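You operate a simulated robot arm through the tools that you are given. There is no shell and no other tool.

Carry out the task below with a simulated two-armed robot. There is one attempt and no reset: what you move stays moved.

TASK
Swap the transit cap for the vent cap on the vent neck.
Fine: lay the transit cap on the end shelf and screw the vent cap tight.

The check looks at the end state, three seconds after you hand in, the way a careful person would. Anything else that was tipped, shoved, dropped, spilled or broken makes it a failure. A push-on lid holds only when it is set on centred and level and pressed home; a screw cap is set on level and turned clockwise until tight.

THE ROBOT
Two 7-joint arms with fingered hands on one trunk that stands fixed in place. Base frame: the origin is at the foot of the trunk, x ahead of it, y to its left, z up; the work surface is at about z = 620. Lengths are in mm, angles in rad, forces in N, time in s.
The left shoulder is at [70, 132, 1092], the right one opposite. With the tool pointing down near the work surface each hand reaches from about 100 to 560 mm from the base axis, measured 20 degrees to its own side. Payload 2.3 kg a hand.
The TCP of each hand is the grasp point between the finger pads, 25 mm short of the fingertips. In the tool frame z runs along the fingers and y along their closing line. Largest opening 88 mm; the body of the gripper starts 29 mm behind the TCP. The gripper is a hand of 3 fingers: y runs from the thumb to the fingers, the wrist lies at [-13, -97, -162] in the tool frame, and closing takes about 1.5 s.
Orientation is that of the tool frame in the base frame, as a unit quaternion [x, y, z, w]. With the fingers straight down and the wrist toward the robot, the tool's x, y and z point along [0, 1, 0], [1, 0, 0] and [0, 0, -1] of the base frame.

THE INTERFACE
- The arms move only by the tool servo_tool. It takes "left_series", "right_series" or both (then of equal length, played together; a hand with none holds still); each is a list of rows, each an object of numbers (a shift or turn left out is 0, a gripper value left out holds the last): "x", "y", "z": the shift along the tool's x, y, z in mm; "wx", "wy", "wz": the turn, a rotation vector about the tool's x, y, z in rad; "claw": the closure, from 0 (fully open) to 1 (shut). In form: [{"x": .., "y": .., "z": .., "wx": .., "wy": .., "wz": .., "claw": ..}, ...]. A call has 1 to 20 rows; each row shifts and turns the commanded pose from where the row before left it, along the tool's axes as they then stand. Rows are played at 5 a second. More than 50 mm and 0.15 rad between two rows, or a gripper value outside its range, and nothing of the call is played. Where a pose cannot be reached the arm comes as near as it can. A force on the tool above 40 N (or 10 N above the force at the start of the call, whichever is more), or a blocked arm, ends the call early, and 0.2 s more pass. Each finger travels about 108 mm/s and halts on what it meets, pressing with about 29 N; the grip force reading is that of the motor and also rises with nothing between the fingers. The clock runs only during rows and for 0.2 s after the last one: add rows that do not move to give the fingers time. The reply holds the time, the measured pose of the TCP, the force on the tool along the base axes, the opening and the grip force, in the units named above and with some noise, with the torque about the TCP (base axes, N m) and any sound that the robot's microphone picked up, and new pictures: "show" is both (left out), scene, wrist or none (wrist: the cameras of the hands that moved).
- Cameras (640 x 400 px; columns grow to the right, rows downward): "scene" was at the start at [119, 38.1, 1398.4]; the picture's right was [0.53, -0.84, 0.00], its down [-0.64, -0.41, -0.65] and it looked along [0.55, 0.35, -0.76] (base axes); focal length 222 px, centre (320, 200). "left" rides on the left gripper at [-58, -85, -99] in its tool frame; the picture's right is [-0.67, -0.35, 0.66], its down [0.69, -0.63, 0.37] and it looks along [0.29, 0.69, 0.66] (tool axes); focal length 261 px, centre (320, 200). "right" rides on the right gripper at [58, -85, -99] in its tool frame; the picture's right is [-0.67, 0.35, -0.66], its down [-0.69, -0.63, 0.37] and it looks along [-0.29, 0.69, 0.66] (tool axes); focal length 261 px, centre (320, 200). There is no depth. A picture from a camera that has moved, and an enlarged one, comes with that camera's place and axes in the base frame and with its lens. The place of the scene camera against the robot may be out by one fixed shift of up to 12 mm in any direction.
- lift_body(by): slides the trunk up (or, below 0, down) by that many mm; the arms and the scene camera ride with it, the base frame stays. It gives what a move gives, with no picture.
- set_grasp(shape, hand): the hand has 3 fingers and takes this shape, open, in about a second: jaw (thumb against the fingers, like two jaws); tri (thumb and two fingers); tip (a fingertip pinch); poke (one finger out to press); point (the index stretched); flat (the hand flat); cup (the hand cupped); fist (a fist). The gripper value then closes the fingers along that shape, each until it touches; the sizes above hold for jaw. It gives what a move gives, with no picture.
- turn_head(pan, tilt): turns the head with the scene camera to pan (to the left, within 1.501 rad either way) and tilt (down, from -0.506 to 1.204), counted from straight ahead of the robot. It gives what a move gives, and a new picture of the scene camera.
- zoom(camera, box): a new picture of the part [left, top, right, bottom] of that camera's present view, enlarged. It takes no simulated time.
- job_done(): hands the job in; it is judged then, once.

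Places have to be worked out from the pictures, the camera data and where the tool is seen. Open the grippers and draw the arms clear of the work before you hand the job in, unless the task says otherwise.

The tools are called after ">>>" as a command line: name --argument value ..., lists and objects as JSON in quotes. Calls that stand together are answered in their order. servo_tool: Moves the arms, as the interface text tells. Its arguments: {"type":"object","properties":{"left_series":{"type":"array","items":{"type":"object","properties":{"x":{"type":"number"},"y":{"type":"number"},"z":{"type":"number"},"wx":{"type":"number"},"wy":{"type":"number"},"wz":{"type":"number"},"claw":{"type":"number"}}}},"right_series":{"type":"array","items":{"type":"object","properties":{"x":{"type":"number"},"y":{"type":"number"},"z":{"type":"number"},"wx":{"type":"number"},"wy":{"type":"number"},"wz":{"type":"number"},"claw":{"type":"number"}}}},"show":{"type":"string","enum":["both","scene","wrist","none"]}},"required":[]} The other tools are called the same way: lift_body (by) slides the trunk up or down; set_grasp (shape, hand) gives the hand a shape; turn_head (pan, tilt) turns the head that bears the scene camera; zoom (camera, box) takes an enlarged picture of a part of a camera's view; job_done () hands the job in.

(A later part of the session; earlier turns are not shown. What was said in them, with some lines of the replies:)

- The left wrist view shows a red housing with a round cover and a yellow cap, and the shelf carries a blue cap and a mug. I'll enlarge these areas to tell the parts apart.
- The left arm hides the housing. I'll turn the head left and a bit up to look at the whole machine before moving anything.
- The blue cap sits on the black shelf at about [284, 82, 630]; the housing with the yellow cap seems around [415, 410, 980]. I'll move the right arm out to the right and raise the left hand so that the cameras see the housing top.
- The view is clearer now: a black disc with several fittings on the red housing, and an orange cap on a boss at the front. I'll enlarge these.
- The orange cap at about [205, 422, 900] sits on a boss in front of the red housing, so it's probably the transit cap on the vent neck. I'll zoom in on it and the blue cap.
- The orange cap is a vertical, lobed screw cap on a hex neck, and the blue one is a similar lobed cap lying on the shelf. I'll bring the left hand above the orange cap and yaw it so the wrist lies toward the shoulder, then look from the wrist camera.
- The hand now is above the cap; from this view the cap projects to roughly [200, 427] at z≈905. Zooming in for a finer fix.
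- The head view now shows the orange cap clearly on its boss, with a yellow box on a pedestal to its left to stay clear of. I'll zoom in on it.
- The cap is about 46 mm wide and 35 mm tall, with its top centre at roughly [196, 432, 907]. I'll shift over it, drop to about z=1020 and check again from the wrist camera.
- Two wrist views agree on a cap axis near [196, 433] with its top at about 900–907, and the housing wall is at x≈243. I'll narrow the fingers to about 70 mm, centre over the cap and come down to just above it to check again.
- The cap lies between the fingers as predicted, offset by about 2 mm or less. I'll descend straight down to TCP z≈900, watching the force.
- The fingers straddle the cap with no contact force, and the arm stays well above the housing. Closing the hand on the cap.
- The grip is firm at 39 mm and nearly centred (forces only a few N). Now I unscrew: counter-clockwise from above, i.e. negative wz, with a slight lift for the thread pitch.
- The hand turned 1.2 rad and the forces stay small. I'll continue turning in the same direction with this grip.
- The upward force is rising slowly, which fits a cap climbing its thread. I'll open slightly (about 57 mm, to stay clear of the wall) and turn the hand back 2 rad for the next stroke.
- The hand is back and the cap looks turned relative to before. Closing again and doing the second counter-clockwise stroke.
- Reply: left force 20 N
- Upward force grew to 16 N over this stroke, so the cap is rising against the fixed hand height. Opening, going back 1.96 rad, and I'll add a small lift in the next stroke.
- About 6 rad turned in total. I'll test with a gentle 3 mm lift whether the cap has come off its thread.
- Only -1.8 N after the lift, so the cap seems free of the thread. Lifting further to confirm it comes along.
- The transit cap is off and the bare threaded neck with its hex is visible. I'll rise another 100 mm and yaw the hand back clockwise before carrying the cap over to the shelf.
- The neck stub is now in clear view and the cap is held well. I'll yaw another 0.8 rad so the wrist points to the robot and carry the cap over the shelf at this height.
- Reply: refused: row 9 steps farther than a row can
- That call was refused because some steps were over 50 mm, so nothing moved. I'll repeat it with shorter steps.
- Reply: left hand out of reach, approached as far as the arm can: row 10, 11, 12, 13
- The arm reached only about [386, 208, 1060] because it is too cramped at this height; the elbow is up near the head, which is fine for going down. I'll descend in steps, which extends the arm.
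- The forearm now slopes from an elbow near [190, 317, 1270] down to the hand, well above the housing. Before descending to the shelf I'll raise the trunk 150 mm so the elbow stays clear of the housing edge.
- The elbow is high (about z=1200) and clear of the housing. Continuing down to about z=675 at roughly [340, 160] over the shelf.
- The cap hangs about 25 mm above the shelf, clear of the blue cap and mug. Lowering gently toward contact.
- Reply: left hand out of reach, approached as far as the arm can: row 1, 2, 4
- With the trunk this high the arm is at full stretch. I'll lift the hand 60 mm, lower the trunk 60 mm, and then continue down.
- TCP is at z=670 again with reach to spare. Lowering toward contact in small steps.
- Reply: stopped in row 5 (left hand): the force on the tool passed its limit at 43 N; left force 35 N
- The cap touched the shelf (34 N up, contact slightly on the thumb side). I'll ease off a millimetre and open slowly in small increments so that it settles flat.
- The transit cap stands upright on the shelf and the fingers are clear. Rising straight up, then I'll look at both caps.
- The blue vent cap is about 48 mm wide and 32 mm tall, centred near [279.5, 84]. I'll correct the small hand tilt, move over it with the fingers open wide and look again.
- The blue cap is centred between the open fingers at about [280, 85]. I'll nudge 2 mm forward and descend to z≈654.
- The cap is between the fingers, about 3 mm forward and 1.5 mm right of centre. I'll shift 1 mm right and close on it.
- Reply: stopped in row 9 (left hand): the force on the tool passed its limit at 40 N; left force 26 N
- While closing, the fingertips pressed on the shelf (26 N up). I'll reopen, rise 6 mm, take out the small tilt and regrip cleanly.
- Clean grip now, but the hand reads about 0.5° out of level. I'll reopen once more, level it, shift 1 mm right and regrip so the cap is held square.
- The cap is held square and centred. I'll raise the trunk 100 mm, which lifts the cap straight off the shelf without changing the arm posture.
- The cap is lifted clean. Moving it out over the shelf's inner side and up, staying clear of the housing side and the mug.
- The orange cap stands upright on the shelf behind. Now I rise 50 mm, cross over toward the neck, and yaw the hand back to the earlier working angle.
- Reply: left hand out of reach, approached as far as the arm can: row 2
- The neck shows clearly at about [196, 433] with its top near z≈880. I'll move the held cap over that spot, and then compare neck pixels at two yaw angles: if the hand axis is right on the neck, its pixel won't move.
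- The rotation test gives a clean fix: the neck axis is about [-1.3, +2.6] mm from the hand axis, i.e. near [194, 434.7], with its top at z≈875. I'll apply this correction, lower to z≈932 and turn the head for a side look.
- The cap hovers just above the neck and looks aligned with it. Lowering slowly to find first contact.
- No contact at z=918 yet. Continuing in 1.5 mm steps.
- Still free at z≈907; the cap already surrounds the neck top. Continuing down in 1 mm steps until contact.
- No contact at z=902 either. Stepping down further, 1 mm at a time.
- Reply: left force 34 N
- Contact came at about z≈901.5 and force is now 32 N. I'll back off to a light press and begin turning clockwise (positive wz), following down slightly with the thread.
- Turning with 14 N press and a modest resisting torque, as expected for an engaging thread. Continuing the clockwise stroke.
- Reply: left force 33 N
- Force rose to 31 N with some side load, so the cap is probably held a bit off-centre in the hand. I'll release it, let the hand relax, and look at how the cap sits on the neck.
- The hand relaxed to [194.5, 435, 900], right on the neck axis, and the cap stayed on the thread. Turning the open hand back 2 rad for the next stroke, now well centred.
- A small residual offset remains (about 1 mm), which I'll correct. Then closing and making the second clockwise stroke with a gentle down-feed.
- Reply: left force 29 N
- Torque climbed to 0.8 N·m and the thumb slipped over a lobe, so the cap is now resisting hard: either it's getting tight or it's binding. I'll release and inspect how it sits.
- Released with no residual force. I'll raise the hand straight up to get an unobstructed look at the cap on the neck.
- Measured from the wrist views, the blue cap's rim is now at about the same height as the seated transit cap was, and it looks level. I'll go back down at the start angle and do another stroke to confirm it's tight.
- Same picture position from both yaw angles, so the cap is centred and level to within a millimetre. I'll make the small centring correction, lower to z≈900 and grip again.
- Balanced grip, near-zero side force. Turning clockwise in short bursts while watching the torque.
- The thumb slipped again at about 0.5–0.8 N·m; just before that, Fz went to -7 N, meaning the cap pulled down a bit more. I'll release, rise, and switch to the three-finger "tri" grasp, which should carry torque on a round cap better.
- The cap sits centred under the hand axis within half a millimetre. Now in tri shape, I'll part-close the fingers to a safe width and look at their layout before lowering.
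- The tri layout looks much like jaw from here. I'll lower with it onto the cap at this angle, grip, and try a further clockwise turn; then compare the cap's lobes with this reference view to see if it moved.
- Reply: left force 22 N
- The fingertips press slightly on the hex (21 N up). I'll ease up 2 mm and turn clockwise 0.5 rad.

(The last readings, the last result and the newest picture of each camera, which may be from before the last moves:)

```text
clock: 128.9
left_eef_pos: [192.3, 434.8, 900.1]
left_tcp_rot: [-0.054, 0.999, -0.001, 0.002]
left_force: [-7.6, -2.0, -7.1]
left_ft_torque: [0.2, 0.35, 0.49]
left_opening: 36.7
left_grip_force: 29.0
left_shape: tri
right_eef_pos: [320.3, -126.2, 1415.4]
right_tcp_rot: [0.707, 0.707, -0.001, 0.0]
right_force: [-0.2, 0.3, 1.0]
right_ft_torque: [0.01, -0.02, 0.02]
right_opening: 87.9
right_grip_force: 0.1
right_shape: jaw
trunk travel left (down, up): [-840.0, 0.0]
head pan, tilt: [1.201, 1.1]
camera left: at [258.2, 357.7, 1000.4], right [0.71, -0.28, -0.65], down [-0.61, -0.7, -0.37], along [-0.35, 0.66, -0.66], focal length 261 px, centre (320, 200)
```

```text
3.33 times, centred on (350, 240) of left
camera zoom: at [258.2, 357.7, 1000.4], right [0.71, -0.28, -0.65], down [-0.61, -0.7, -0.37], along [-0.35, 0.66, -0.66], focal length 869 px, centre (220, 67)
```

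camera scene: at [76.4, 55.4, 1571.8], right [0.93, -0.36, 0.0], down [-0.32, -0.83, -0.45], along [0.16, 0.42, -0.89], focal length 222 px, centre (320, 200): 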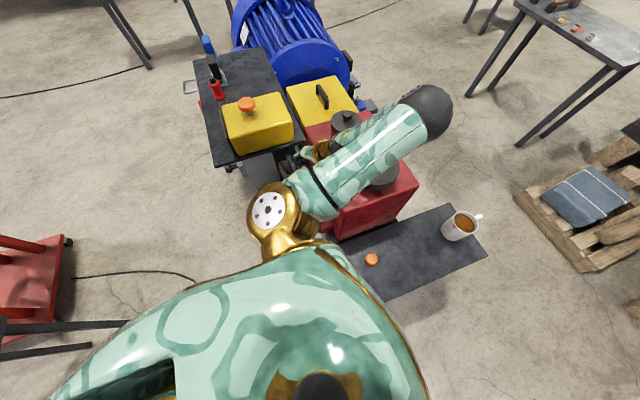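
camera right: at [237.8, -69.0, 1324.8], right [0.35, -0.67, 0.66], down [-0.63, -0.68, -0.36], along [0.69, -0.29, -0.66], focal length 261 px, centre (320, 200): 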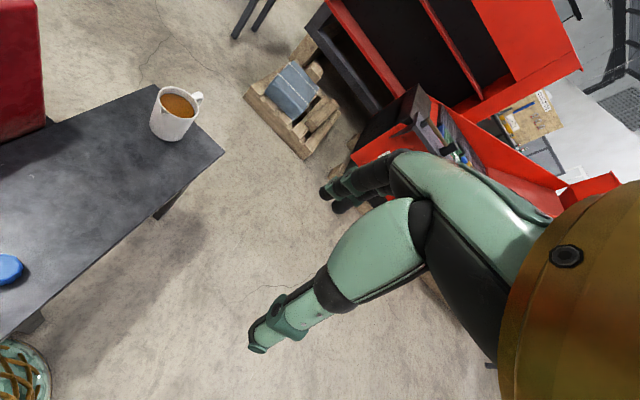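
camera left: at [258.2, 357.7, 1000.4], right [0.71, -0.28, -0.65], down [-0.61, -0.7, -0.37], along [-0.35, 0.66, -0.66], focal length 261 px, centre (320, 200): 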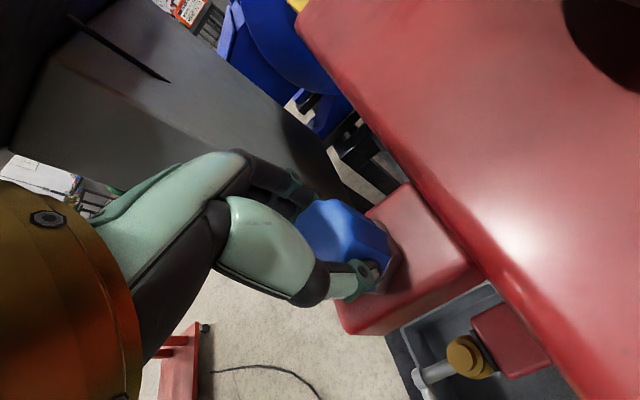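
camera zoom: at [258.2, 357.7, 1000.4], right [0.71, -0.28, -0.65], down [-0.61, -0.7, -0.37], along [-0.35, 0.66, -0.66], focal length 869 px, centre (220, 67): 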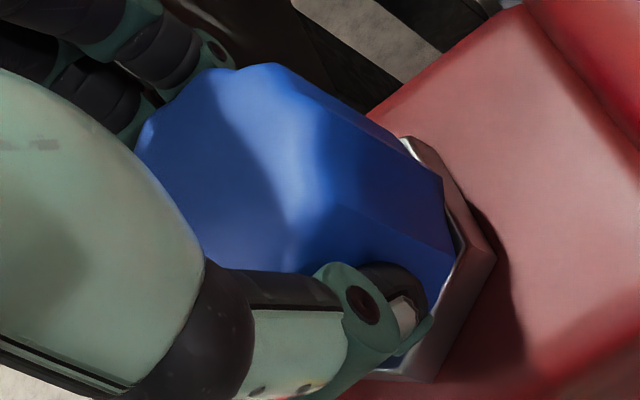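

The thumb seems to creep around a stationary cap here. I'll release, return to the same reference pose and compare the lobes directly.

>>> servo_tool --left_series '[{"claw": 0.55}, {"claw": 0.4}, {"claw": 0.3}, {}, {"z": -10}, {"z": -30}, {"z": -40}, {"z": -40}, {"wz": -0.1}, {"wz": -0.1}, {"wz": -0.1}, {"wz": -0.1}, {"wz": -0.1}, {}, {}]' --show "wrist"

>>> zoom --camera "left" --box '[340, 200, 500, 320]'

```text
clock: 132.1
left_eef_pos: [193.6, 434.9, 1020.1]
left_tcp_rot: [-0.299, 0.954, 0.0, 0.001]
left_force: [-0.9, -0.7, 0.1]
left_ft_torque: [0.04, 0.0, -0.01]
left_opening: 61.3
left_grip_force: 0.1
left_shape: tri
right_eef_pos: [322.6, -127.2, 1415.7]
right_tcp_rot: [0.707, 0.707, 0.0, 0.001]
right_force: [-0.7, 0.7, 0.3]
right_ft_torque: [-0.01, -0.01, 0.03]
right_opening: 87.6
right_grip_force: 0.0
right_shape: jaw
trunk travel left (down, up): [-840.0, 0.0]
head pan, tilt: [1.201, 1.1]
camera left: at [288.9, 398.6, 1119.7], right [0.75, 0.1, -0.65], down [-0.2, -0.91, -0.37], along [-0.63, 0.41, -0.66], focal length 261 px, centre (320, 200)
```

left: 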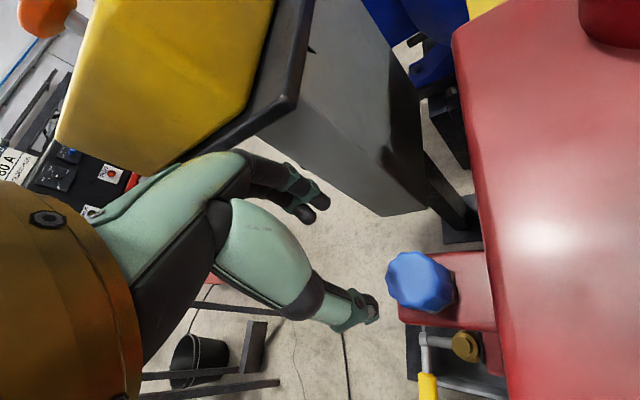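

```text
3.33 times, centred on (420, 260) of left
camera zoom: at [288.9, 398.6, 1119.7], right [0.75, 0.1, -0.65], down [-0.2, -0.91, -0.37], along [-0.63, 0.41, -0.66], focal length 869 px, centre (-13, 0)
```

zoom: 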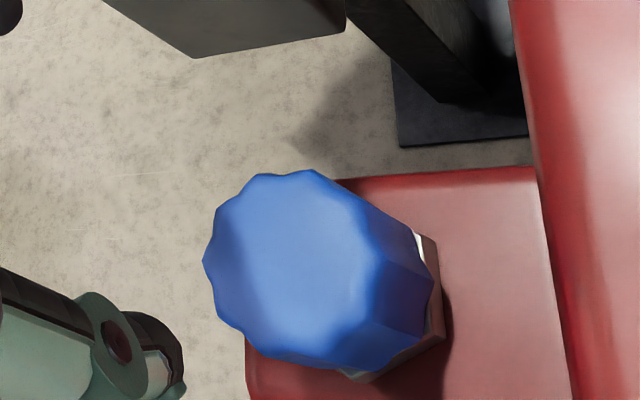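

Lobes match the reference within about a degree, so the cap no longer turns under ~0.5 N·m. As a second check I'll go to the earlier 182° view used before stroke three and compare there too.

>>> servo_tool --left_series '[{"wz": -0.14, "z": -9}, {"wz": -0.14, "z": -8}, {"wz": -0.14}, {"wz": -0.14}, {"wz": -0.14}, {"wz": -0.14}, {"wz": -0.16, "x": 0}, {}, {}]' --show "wrist"

>>> zoom --camera "left" --box '[340, 220, 500, 320]'

```text
refused: row 7 steps farther than a row can; nothing moved
```

```text
4.00 times, centred on (420, 270) of left
camera zoom: at [288.9, 398.6, 1119.7], right [0.75, 0.1, -0.65], down [-0.2, -0.91, -0.37], along [-0.63, 0.41, -0.66], focal length 1043 px, centre (-80, -80)
```

zoom: 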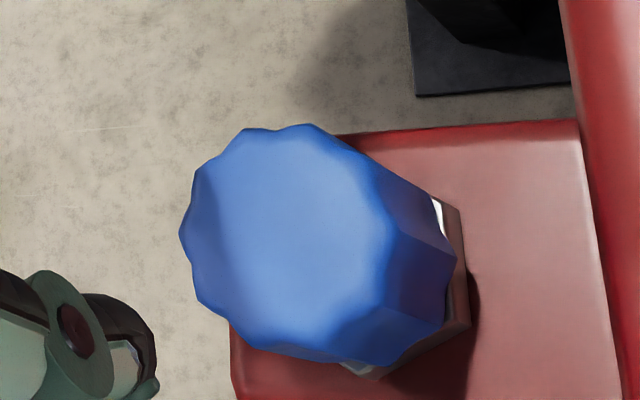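

One row exceeded the turn limit, so nothing moved; repeating with smaller steps.

>>> servo_tool --left_series '[{"wz": -0.125, "z": -9}, {"wz": -0.125, "z": -8}, {"wz": -0.125}, {"wz": -0.125}, {"wz": -0.125}, {"wz": -0.125}, {"wz": -0.125}, {"wz": -0.125}, {}, {}]' --show "wrist"

>>> zoom --camera "left" --box '[340, 220, 500, 320]'

```text
clock: 134.3
left_eef_pos: [193.2, 434.2, 1038.5]
left_tcp_rot: [0.72, -0.694, 0.002, -0.001]
left_force: [0.3, 1.0, 0.0]
left_ft_torque: [0.0, 0.01, 0.01]
left_opening: 61.4
left_grip_force: 0.0
left_shape: tri
right_eef_pos: [322.5, -128.4, 1415.4]
right_tcp_rot: [0.708, 0.707, -0.001, 0.0]
right_force: [1.2, 0.0, 0.0]
right_ft_torque: [0.0, 0.0, 0.02]
right_opening: 87.6
right_grip_force: 0.1
right_shape: jaw
trunk travel left (down, up): [-840.0, 0.0]
head pan, tilt: [1.201, 1.1]
camera left: at [276.0, 495.9, 1137.8], right [0.33, 0.68, -0.65], down [0.65, -0.66, -0.36], along [-0.68, -0.31, -0.66], focal length 261 px, centre (320, 200)
```

left: 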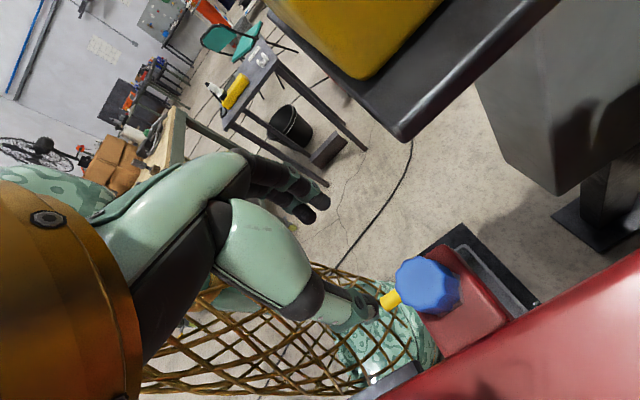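

```text
4.00 times, centred on (420, 270) of left
camera zoom: at [276.0, 495.9, 1137.8], right [0.33, 0.68, -0.65], down [0.65, -0.66, -0.36], along [-0.68, -0.31, -0.66], focal length 1043 px, centre (-80, -80)
```

zoom: 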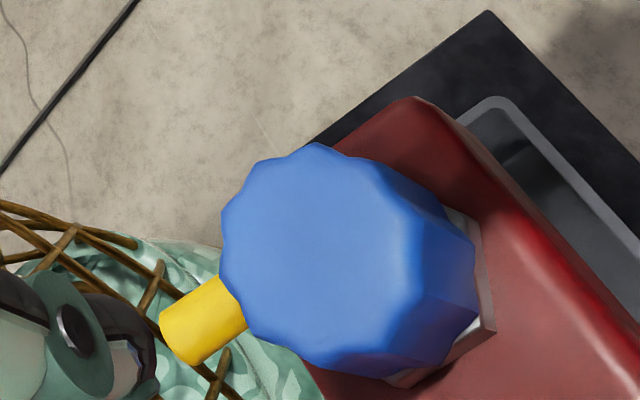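

Relative to before stroke three the lobes differ by only a few degrees clockwise (modulo one lobe). I'll do one more test from this pose: grip, turn 0.3 rad clockwise, release, come back and compare.

>>> servo_tool --left_series '[{"z": 30}, {"z": 30}, {"z": 30}, {"z": 25}, {"z": 14}, {"z": 6}, {}, {"claw": 1.0}, {}, {}, {}, {}, {}, {"wz": 0.075}, {"wz": 0.075}, {"wz": 0.075}, {"wz": 0.075}, {}]' --show "wrist"

>>> zoom --camera "left" --box '[270, 180, 430, 300]'

```text
clock: 138.1
left_eef_pos: [193.1, 431.8, 903.6]
left_tcp_rot: [-0.607, 0.795, -0.001, 0.002]
left_force: [-5.4, -8.8, -1.8]
left_ft_torque: [-0.2, 0.1, 0.34]
left_opening: 37.3
left_grip_force: 29.1
left_shape: tri
right_eef_pos: [321.6, -130.9, 1415.1]
right_tcp_rot: [0.708, 0.707, 0.002, -0.001]
right_force: [0.4, -0.8, -0.6]
right_ft_torque: [-0.01, -0.01, -0.02]
right_opening: 88.0
right_grip_force: 0.1
right_shape: jaw
trunk travel left (down, up): [-840.0, 0.0]
head pan, tilt: [1.201, 1.1]
camera left: at [289.0, 466.3, 1003.3], right [0.51, 0.56, -0.65], down [0.43, -0.83, -0.37], along [-0.74, -0.09, -0.66], focal length 261 px, centre (320, 200)
```

left: 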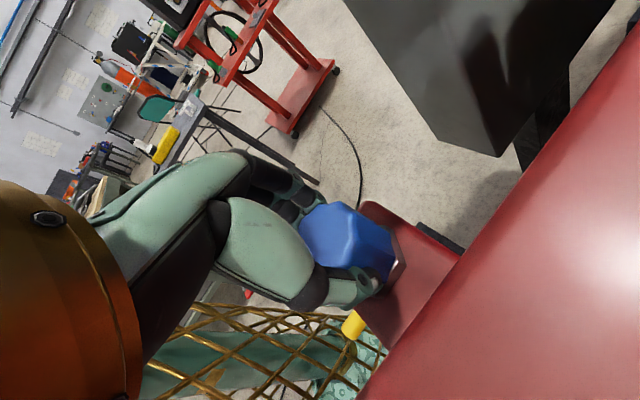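

```text
3.33 times, centred on (350, 240) of left
camera zoom: at [289.0, 466.3, 1003.3], right [0.51, 0.56, -0.65], down [0.43, -0.83, -0.37], along [-0.74, -0.09, -0.66], focal length 869 px, centre (220, 67)
```

zoom: 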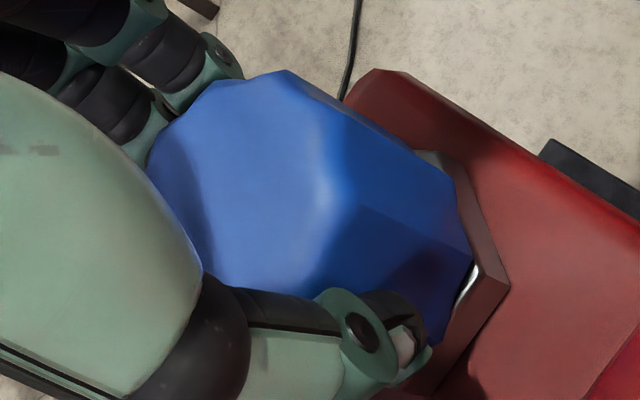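

Torque 0.34 N·m with 0.3 rad of hand turn. Releasing, rising and returning to the 182° view to compare lobes.

>>> servo_tool --left_series '[{"claw": 0.55}, {"claw": 0.4}, {"claw": 0.3}, {}, {"z": -10}, {"z": -25}, {"z": -30}, {"z": -35}, {"z": -35}, {"wz": -0.1}, {"wz": -0.1}, {"wz": -0.1}, {}, {}]' --show "wrist"

>>> zoom --camera "left" --box '[340, 220, 500, 320]'

```text
clock: 141.1
left_eef_pos: [195.0, 434.2, 1036.4]
left_tcp_rot: [0.72, -0.694, 0.001, -0.001]
left_force: [0.5, 0.3, 0.9]
left_ft_torque: [0.0, 0.0, -0.01]
left_opening: 61.4
left_grip_force: 0.0
left_shape: tri
right_eef_pos: [322.1, -127.6, 1414.4]
right_tcp_rot: [0.708, 0.706, -0.001, 0.0]
right_force: [-0.1, 0.7, 0.0]
right_ft_torque: [0.03, -0.01, 0.0]
right_opening: 87.9
right_grip_force: 0.2
right_shape: jaw
trunk travel left (down, up): [-840.0, 0.0]
head pan, tilt: [1.201, 1.1]
camera left: at [276.0, 496.5, 1137.3], right [0.33, 0.68, -0.65], down [0.65, -0.66, -0.36], along [-0.68, -0.31, -0.66], focal length 261 px, centre (320, 200)
```

left: 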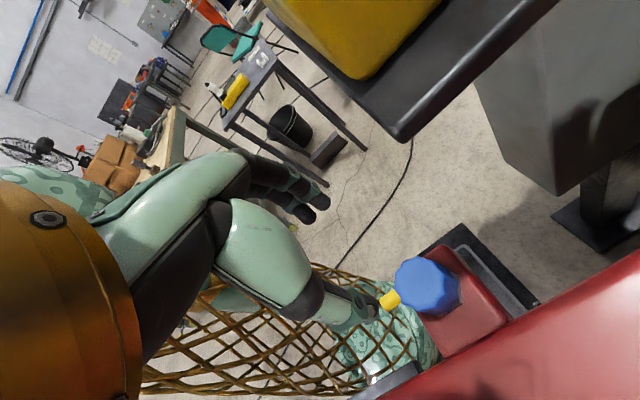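

```text
4.00 times, centred on (420, 270) of left
camera zoom: at [276.0, 496.5, 1137.3], right [0.33, 0.68, -0.65], down [0.65, -0.66, -0.36], along [-0.68, -0.31, -0.66], focal length 1043 px, centre (-80, -80)
```

zoom: 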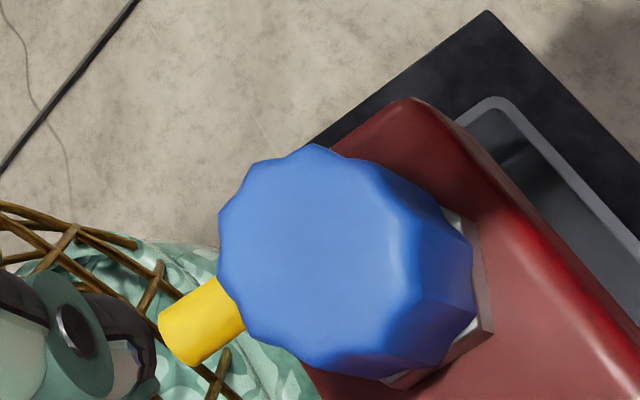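

The lobes are unchanged, so the cap has hit its stop: no rotation under several tightening attempts. As a last test I'll grip it once more and pull up gently; a threaded cap should resist, and then I'll give a final clockwise nip.

>>> servo_tool --left_series '[{"z": 30}, {"z": 30}, {"z": 30}, {"z": 25}, {"z": 14}, {"z": 5}, {}, {"claw": 1.0}, {}, {}, {}, {}, {}, {"z": -0.5}, {"z": -0.5}, {"z": -0.5}, {}]' --show "wrist"

```text
clock: 144.7
left_eef_pos: [194.7, 436.0, 904.0]
left_tcp_rot: [0.719, -0.695, 0.002, 0.0]
left_force: [-2.4, -1.3, -11.1]
left_ft_torque: [-0.04, 0.05, 0.06]
left_opening: 37.0
left_grip_force: 29.2
left_shape: tri
right_eef_pos: [322.4, -125.6, 1413.9]
right_tcp_rot: [0.708, 0.706, 0.0, 0.001]
right_force: [-0.4, -0.2, -0.9]
right_ft_torque: [0.02, -0.01, -0.01]
right_opening: 87.7
right_grip_force: 0.0
right_shape: jaw
trunk travel left (down, up): [-840.0, 0.0]
head pan, tilt: [1.201, 1.1]
camera left: at [277.3, 497.6, 1004.4], right [0.33, 0.68, -0.66], down [0.65, -0.66, -0.36], along [-0.68, -0.31, -0.66], focal length 261 px, centre (320, 200)
```

left: 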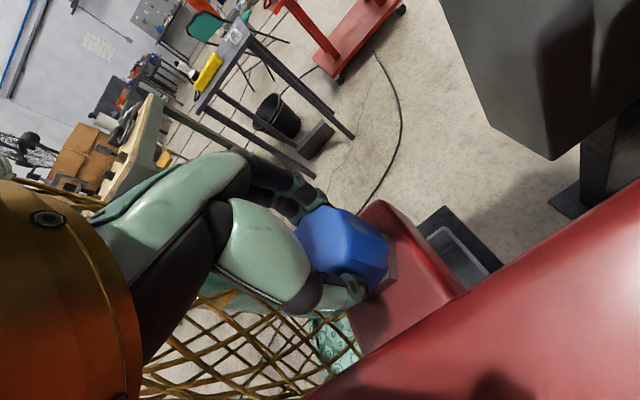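

It resists the pull (-11 N), so the thread holds it. Returning the 1.5 mm and giving the final clockwise nip.

>>> servo_tool --left_series '[{"z": 0.7}, {"z": 0.8}, {}, {"wz": 0.1}, {"wz": 0.1}, {"wz": 0.1}, {"wz": 0.1}, {"wz": 0.1}, {}]' --show "wrist"

>>> zoom --camera "left" --box '[270, 180, 430, 300]'

```text
clock: 146.7
left_eef_pos: [192.9, 431.5, 904.0]
left_tcp_rot: [-0.525, 0.851, 0.0, 0.001]
left_force: [-7.8, -16.2, -12.9]
left_ft_torque: [-0.42, 0.27, 0.67]
left_opening: 36.4
left_grip_force: 28.4
left_shape: tri
right_eef_pos: [320.6, -130.7, 1414.7]
right_tcp_rot: [0.708, 0.706, 0.002, 0.0]
right_force: [0.5, -0.7, 0.5]
right_ft_torque: [0.0, -0.03, 0.02]
right_opening: 87.5
right_grip_force: 0.1
right_shape: jaw
trunk travel left (down, up): [-840.0, 0.0]
head pan, tilt: [1.201, 1.1]
camera left: at [293.9, 445.7, 1004.6], right [0.61, 0.44, -0.65], down [0.26, -0.89, -0.37], along [-0.75, 0.06, -0.66], focal length 261 px, centre (320, 200)
```

left: 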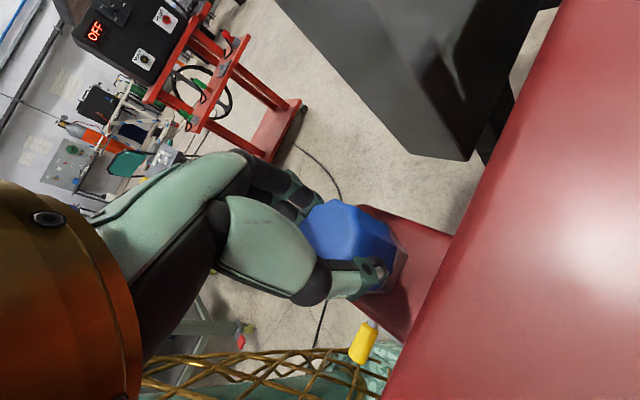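

```text
3.33 times, centred on (350, 240) of left
camera zoom: at [293.9, 445.7, 1004.6], right [0.61, 0.44, -0.65], down [0.26, -0.89, -0.37], along [-0.75, 0.06, -0.66], focal length 869 px, centre (220, 67)
```

zoom: 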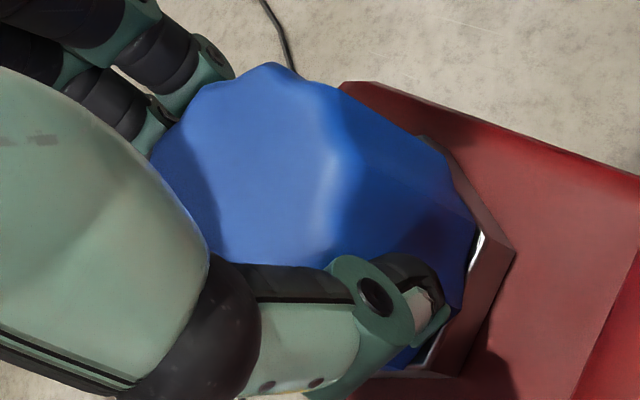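

Torque reached 0.67 N·m with the cap holding still, so it's tight. Releasing and rising clear for a final look.

>>> servo_tool --left_series '[{"claw": 0.6}, {"claw": 0.5}, {"claw": 0.4}, {"claw": 0.3}, {}, {"z": -10}, {"z": -25}, {"z": -30}, {"z": -35}, {"z": -35}, {"wz": -0.1}, {"wz": -0.1}, {"wz": -0.1}, {"wz": -0.1}, {"wz": -0.1}, {}, {}]' --show "both"

>>> zoom --camera "left" --box '[340, 220, 500, 320]'

```text
clock: 150.3
left_eef_pos: [193.4, 433.7, 1037.3]
left_tcp_rot: [0.72, -0.694, 0.001, -0.001]
left_force: [0.5, 0.5, 0.6]
left_ft_torque: [0.02, 0.01, 0.02]
left_opening: 61.4
left_grip_force: 0.1
left_shape: tri
right_eef_pos: [322.3, -126.8, 1414.9]
right_tcp_rot: [0.708, 0.707, 0.0, -0.001]
right_force: [0.0, -0.1, 0.1]
right_ft_torque: [0.0, -0.03, 0.02]
right_opening: 87.5
right_grip_force: 0.1
right_shape: jaw
trunk travel left (down, up): [-840.0, 0.0]
head pan, tilt: [1.201, 1.1]
camera scene: at [76.4, 55.2, 1571.8], right [0.93, -0.36, 0.0], down [-0.32, -0.83, -0.45], along [0.16, 0.42, -0.89], focal length 222 px, centre (320, 200)
camera left: at [276.0, 495.9, 1138.5], right [0.33, 0.68, -0.65], down [0.65, -0.66, -0.36], along [-0.68, -0.31, -0.66], focal length 261 px, centre (320, 200)
```

scene: 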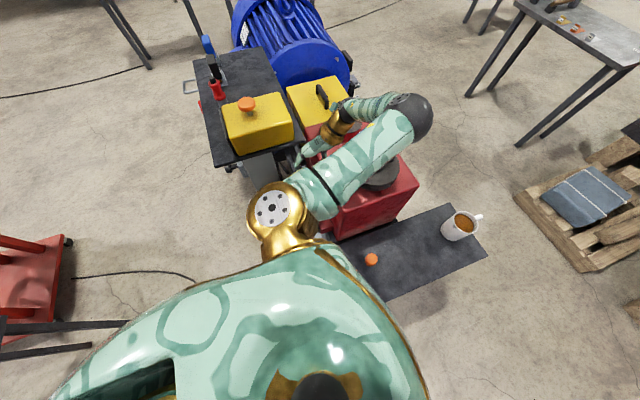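
left: 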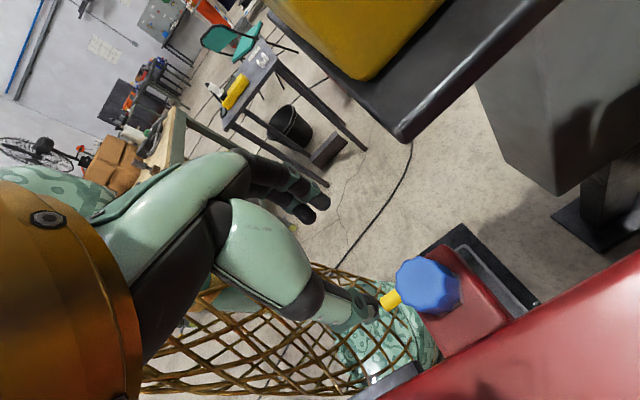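

```text
4.00 times, centred on (420, 270) of left
camera zoom: at [276.0, 495.9, 1138.5], right [0.33, 0.68, -0.65], down [0.65, -0.66, -0.36], along [-0.68, -0.31, -0.66], focal length 1043 px, centre (-80, -80)
```

zoom: 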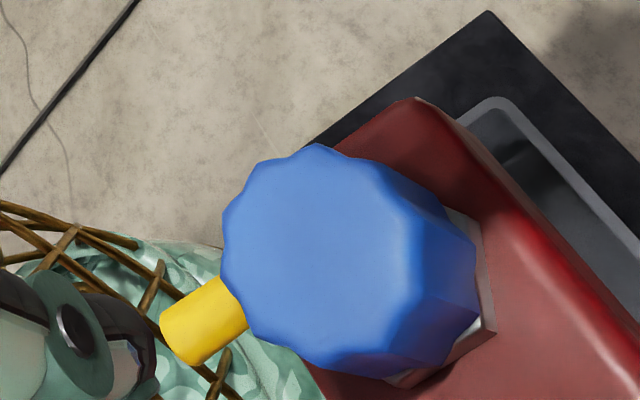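

The cap is unchanged by the last nip and looks level. I'll raise the hand high and yaw it back so that the head camera gets the same side view I had of the transit cap at the start.

>>> servo_tool --left_series '[{"z": -45}, {"z": -45}, {"z": -45}, {"wz": 0.146}, {"wz": 0.146}, {"wz": 0.146}, {"wz": 0.146}, {"wz": 0.146}, {"wz": 0.146}, {"wz": 0.146}, {"wz": 0.146}, {"wz": 0.146}, {"wz": 0.146}, {"wz": 0.146}, {"wz": 0.146}, {"wz": 0.146}, {"wz": 0.146}, {}]' --show "none"

>>> servo_tool --left_series '[{"z": -45, "claw": 0.0}, {"z": -45}, {"z": -45}, {"z": -30}, {}, {}]' --show "both"

```text
clock: 154.1
left_eef_pos: [193.9, 434.0, 1173.2]
left_tcp_rot: [0.217, 0.976, 0.0, 0.003]
left_force: [-0.4, -0.9, 0.9]
left_ft_torque: [0.0, 0.01, 0.0]
left_opening: 61.3
left_grip_force: 0.0
left_shape: tri
right_eef_pos: [322.6, -127.6, 1414.9]
right_tcp_rot: [0.708, 0.707, -0.001, -0.001]
right_force: [0.2, 0.5, 0.7]
right_ft_torque: [-0.02, -0.02, 0.0]
right_opening: 87.6
right_grip_force: 0.0
right_shape: jaw
trunk travel left (down, up): [-840.0, 0.0]
head pan, tilt: [1.201, 1.1]
```

```text
clock: 155.5
left_eef_pos: [193.2, 434.6, 1337.6]
left_tcp_rot: [0.219, 0.976, 0.001, 0.001]
left_force: [1.0, 0.6, 0.7]
left_ft_torque: [-0.04, -0.02, 0.0]
left_opening: 87.8
left_grip_force: 0.0
left_shape: tri
right_eef_pos: [322.0, -127.7, 1415.6]
right_tcp_rot: [0.708, 0.707, 0.0, 0.0]
right_force: [0.9, -0.1, 0.5]
right_ft_torque: [0.04, 0.01, 0.0]
right_opening: 87.7
right_grip_force: 0.0
right_shape: jaw
trunk travel left (down, up): [-840.0, 0.0]
head pan, tilt: [1.201, 1.1]
camera scene: at [76.5, 55.5, 1571.8], right [0.93, -0.36, 0.0], down [-0.32, -0.83, -0.45], along [0.16, 0.42, -0.89], focal length 222 px, centre (320, 200)
camera left: at [208.8, 334.1, 1437.2], right [0.46, -0.6, -0.65], down [-0.89, -0.28, -0.37], along [0.04, 0.75, -0.66], focal length 261 px, centre (320, 200)
```

scene: 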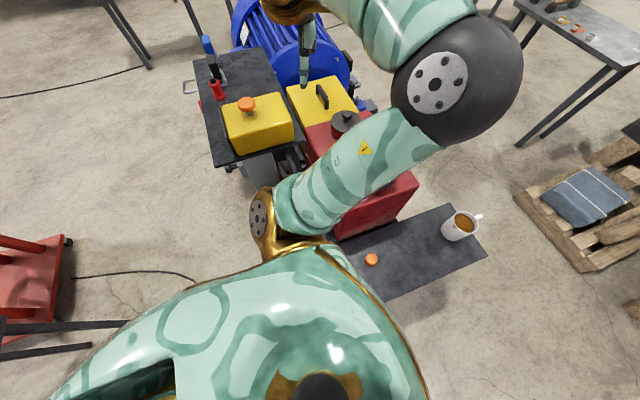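
left: 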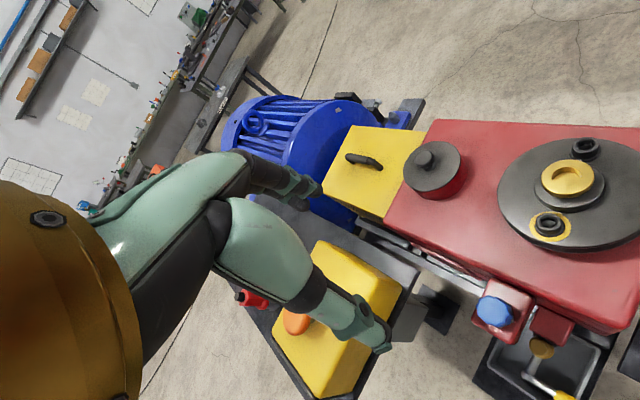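

Everything is clear of the hands. Lowering the trunk 190 mm back to its starting height and turning the head to the same view (pan 1.3, tilt 1.0) as the transit cap reference picture.

>>> lift_body --by -190

>>> turn_head --pan 1.3 --tilt 1.0

>>> zoom --camera "scene" --box '[280, 145, 376, 205]'

```text
clock: 157.6
left_eef_pos: [193.0, 434.7, 1147.6]
left_tcp_rot: [0.219, 0.976, 0.0, 0.002]
left_force: [0.2, 0.1, 0.2]
left_ft_torque: [0.03, 0.03, 0.0]
left_opening: 87.9
left_grip_force: 0.2
left_shape: tri
right_eef_pos: [322.3, -126.9, 1225.4]
right_tcp_rot: [0.708, 0.706, -0.001, 0.0]
right_force: [0.3, 0.4, -0.6]
right_ft_torque: [-0.04, 0.01, 0.02]
right_opening: 87.6
right_grip_force: 0.1
right_shape: jaw
trunk travel left (down, up): [-650.0, 190.0]
head pan, tilt: [1.201, 1.1]
```

```text
clock: 158.3
left_eef_pos: [192.6, 435.3, 1148.1]
left_tcp_rot: [0.218, 0.976, 0.0, 0.002]
left_force: [0.3, 0.9, -0.5]
left_ft_torque: [-0.03, 0.0, 0.0]
left_opening: 87.9
left_grip_force: 0.1
left_shape: tri
right_eef_pos: [321.2, -127.7, 1224.7]
right_tcp_rot: [0.708, 0.706, 0.0, -0.001]
right_force: [-0.6, 0.2, -0.1]
right_ft_torque: [0.0, -0.01, 0.03]
right_opening: 87.7
right_grip_force: 0.1
right_shape: jaw
trunk travel left (down, up): [-650.0, 190.0]
head pan, tilt: [1.3, 1.0]
camera scene: at [72.0, 63.6, 1388.4], right [0.96, -0.27, 0.0], down [-0.23, -0.81, -0.54], along [0.14, 0.52, -0.84], focal length 222 px, centre (320, 200)
```

scene: 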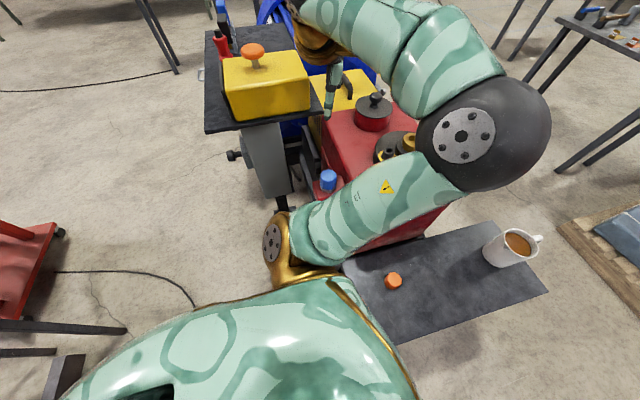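

```text
6.67 times, centred on (328, 175) of scene
camera zoom: at [72.0, 63.6, 1388.4], right [0.96, -0.27, 0.0], down [-0.23, -0.81, -0.54], along [0.14, 0.52, -0.84], focal length 1479 px, centre (267, 367)
```

zoom: 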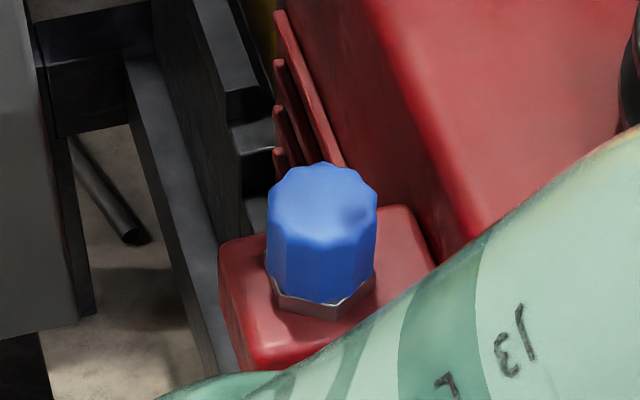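

This view matches the original transit cap picture almost pixel for pixel (same top edge row 162, same rim at row 303), so the vent cap is seated at the same height and level. One closer look at the rim and at the shelf.

>>> zoom --camera "scene" --box '[312, 165, 344, 197]'

>>> zoom --camera "scene" --box '[340, 220, 560, 340]'

```text
12.50 times, centred on (328, 181) of scene
camera zoom: at [72.0, 63.6, 1388.4], right [0.96, -0.27, 0.0], down [-0.23, -0.81, -0.54], along [0.14, 0.52, -0.84], focal length 2774 px, centre (220, 438)
```

zoom: 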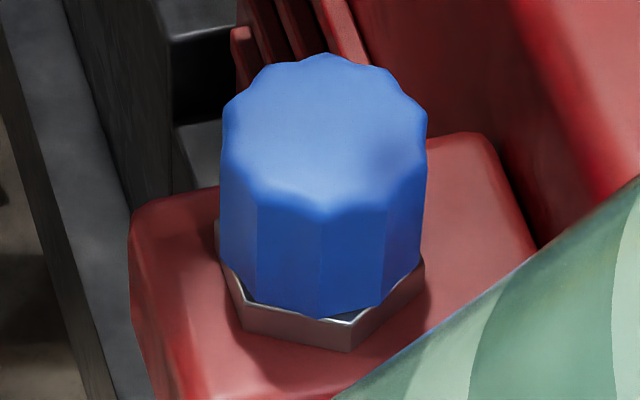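

```text
2.91 times, centred on (450, 280) of scene
camera zoom: at [72.0, 63.6, 1388.4], right [0.96, -0.27, 0.0], down [-0.23, -0.81, -0.54], along [0.14, 0.52, -0.84], focal length 646 px, centre (-58, -33)
```

zoom: 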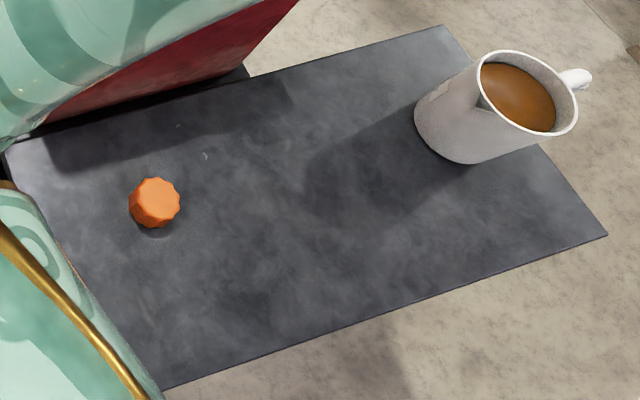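

The vent cap is level on the neck; mug untouched. Checking the transit cap on the shelf up close.

>>> zoom --camera "scene" --box '[372, 262, 416, 300]'

>>> zoom --camera "left" --box '[400, 200, 640, 400]'

```text
10.53 times, centred on (394, 281) of scene
camera zoom: at [72.0, 63.6, 1388.4], right [0.96, -0.27, 0.0], down [-0.23, -0.81, -0.54], along [0.14, 0.52, -0.84], focal length 2336 px, centre (-459, -653)
```

zoom: 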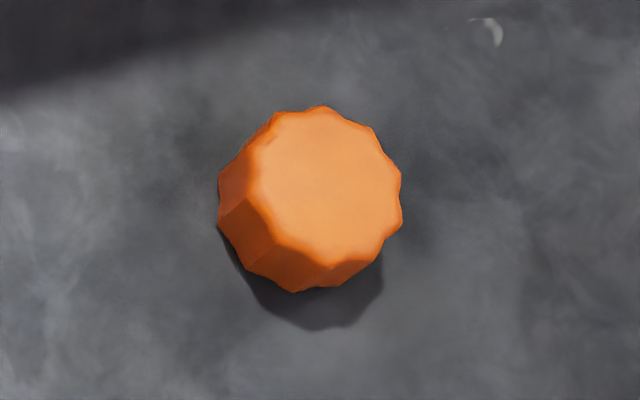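

```text
2.00 times, centred on (520, 300) of left
camera zoom: at [208.6, 334.1, 1247.1], right [0.46, -0.6, -0.65], down [-0.89, -0.28, -0.37], along [0.04, 0.75, -0.66], focal length 521 px, centre (-80, 0)
```

zoom: 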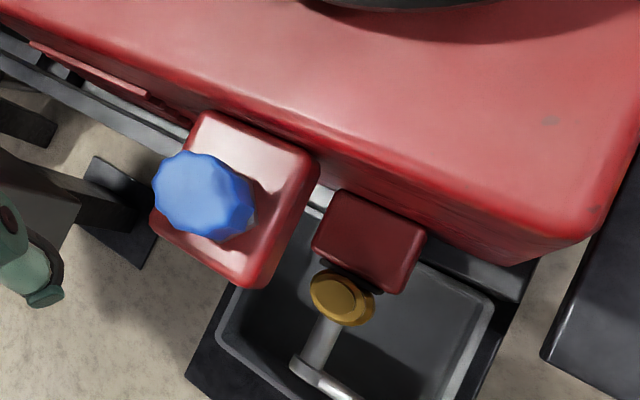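

The transit cap stands flat on the end shelf. Now I'll draw the left arm back to about its starting pose, high above everything, hands open.

>>> servo_tool --left_series '[{"z": -20}, {"z": -20}, {"wz": 0.141}, {"wz": 0.141}, {"wz": 0.141}, {"wz": 0.141}, {"wz": 0.141}, {"wz": 0.141}, {"wz": 0.141}, {"wz": 0.141}, {"y": 30, "x": -27}, {"y": 30, "x": -27}, {"y": 30, "x": -27}, {"y": 30, "x": -27}, {}, {}]' --show "both"

```text
clock: 161.7
left_eef_pos: [312.0, 326.5, 1186.1]
left_tcp_rot: [0.706, 0.709, 0.001, 0.001]
left_force: [0.6, 0.4, 0.0]
left_ft_torque: [0.03, 0.01, 0.03]
left_opening: 87.7
left_grip_force: 0.0
left_shape: tri
right_eef_pos: [322.0, -127.2, 1224.4]
right_tcp_rot: [0.708, 0.707, 0.0, 0.0]
right_force: [0.0, -0.4, 0.0]
right_ft_torque: [0.03, -0.01, -0.03]
right_opening: 88.1
right_grip_force: 0.1
right_shape: jaw
trunk travel left (down, up): [-650.0, 190.0]
head pan, tilt: [1.3, 1.0]
camera scene: at [72.0, 63.9, 1388.4], right [0.96, -0.27, 0.0], down [-0.23, -0.81, -0.54], along [0.14, 0.52, -0.84], focal length 222 px, centre (320, 200)
camera left: at [227.1, 269.6, 1285.9], right [-0.34, -0.67, -0.66], down [-0.63, 0.68, -0.37], along [0.7, 0.29, -0.66], focal length 261 px, centre (320, 200)
```

scene: 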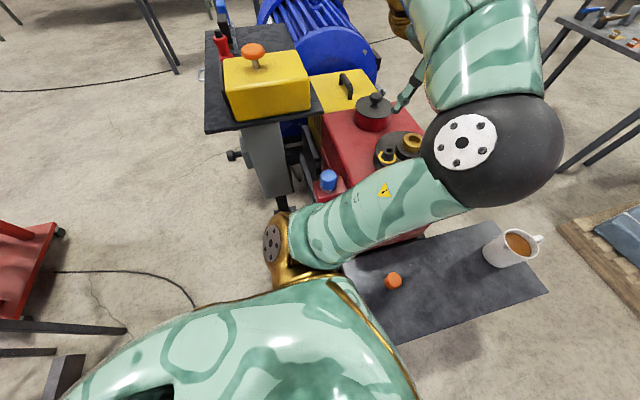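
left: 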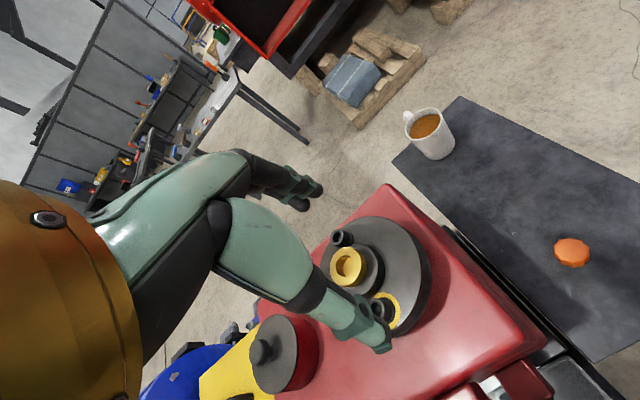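

Both hands are open and drawn clear, the vent cap is tight on the neck, the transit cap stands on the end shelf, and the mug and the rest are undisturbed. Handing in.

>>> job_done

```text
The job is handed in.
```

The vent cap is screwed onto the vent neck, and the transit cap is standing upright on the end shelf.

- **Vent cap:** it no longer turned in my last clockwise attempts, at up to about 0.67 N·m, which is near what the grip can hold before it slips. It also resisted an upward pull of about 11 N. In the head camera it sits level, at the same height as the transit cap did, within about a millimetre.
- **Transit cap:** it unscrewed cleanly and is resting flat on the shelf, clear of the mug.
- **Everything else:** the mug and the fittings I could see in the last pictures look undisturbed. Both hands are open and clear of the work, and the trunk is back at its starting height.

I could not measure tightness directly. I'm judging it from the cap having stopped turning, the pull test and the matching height.
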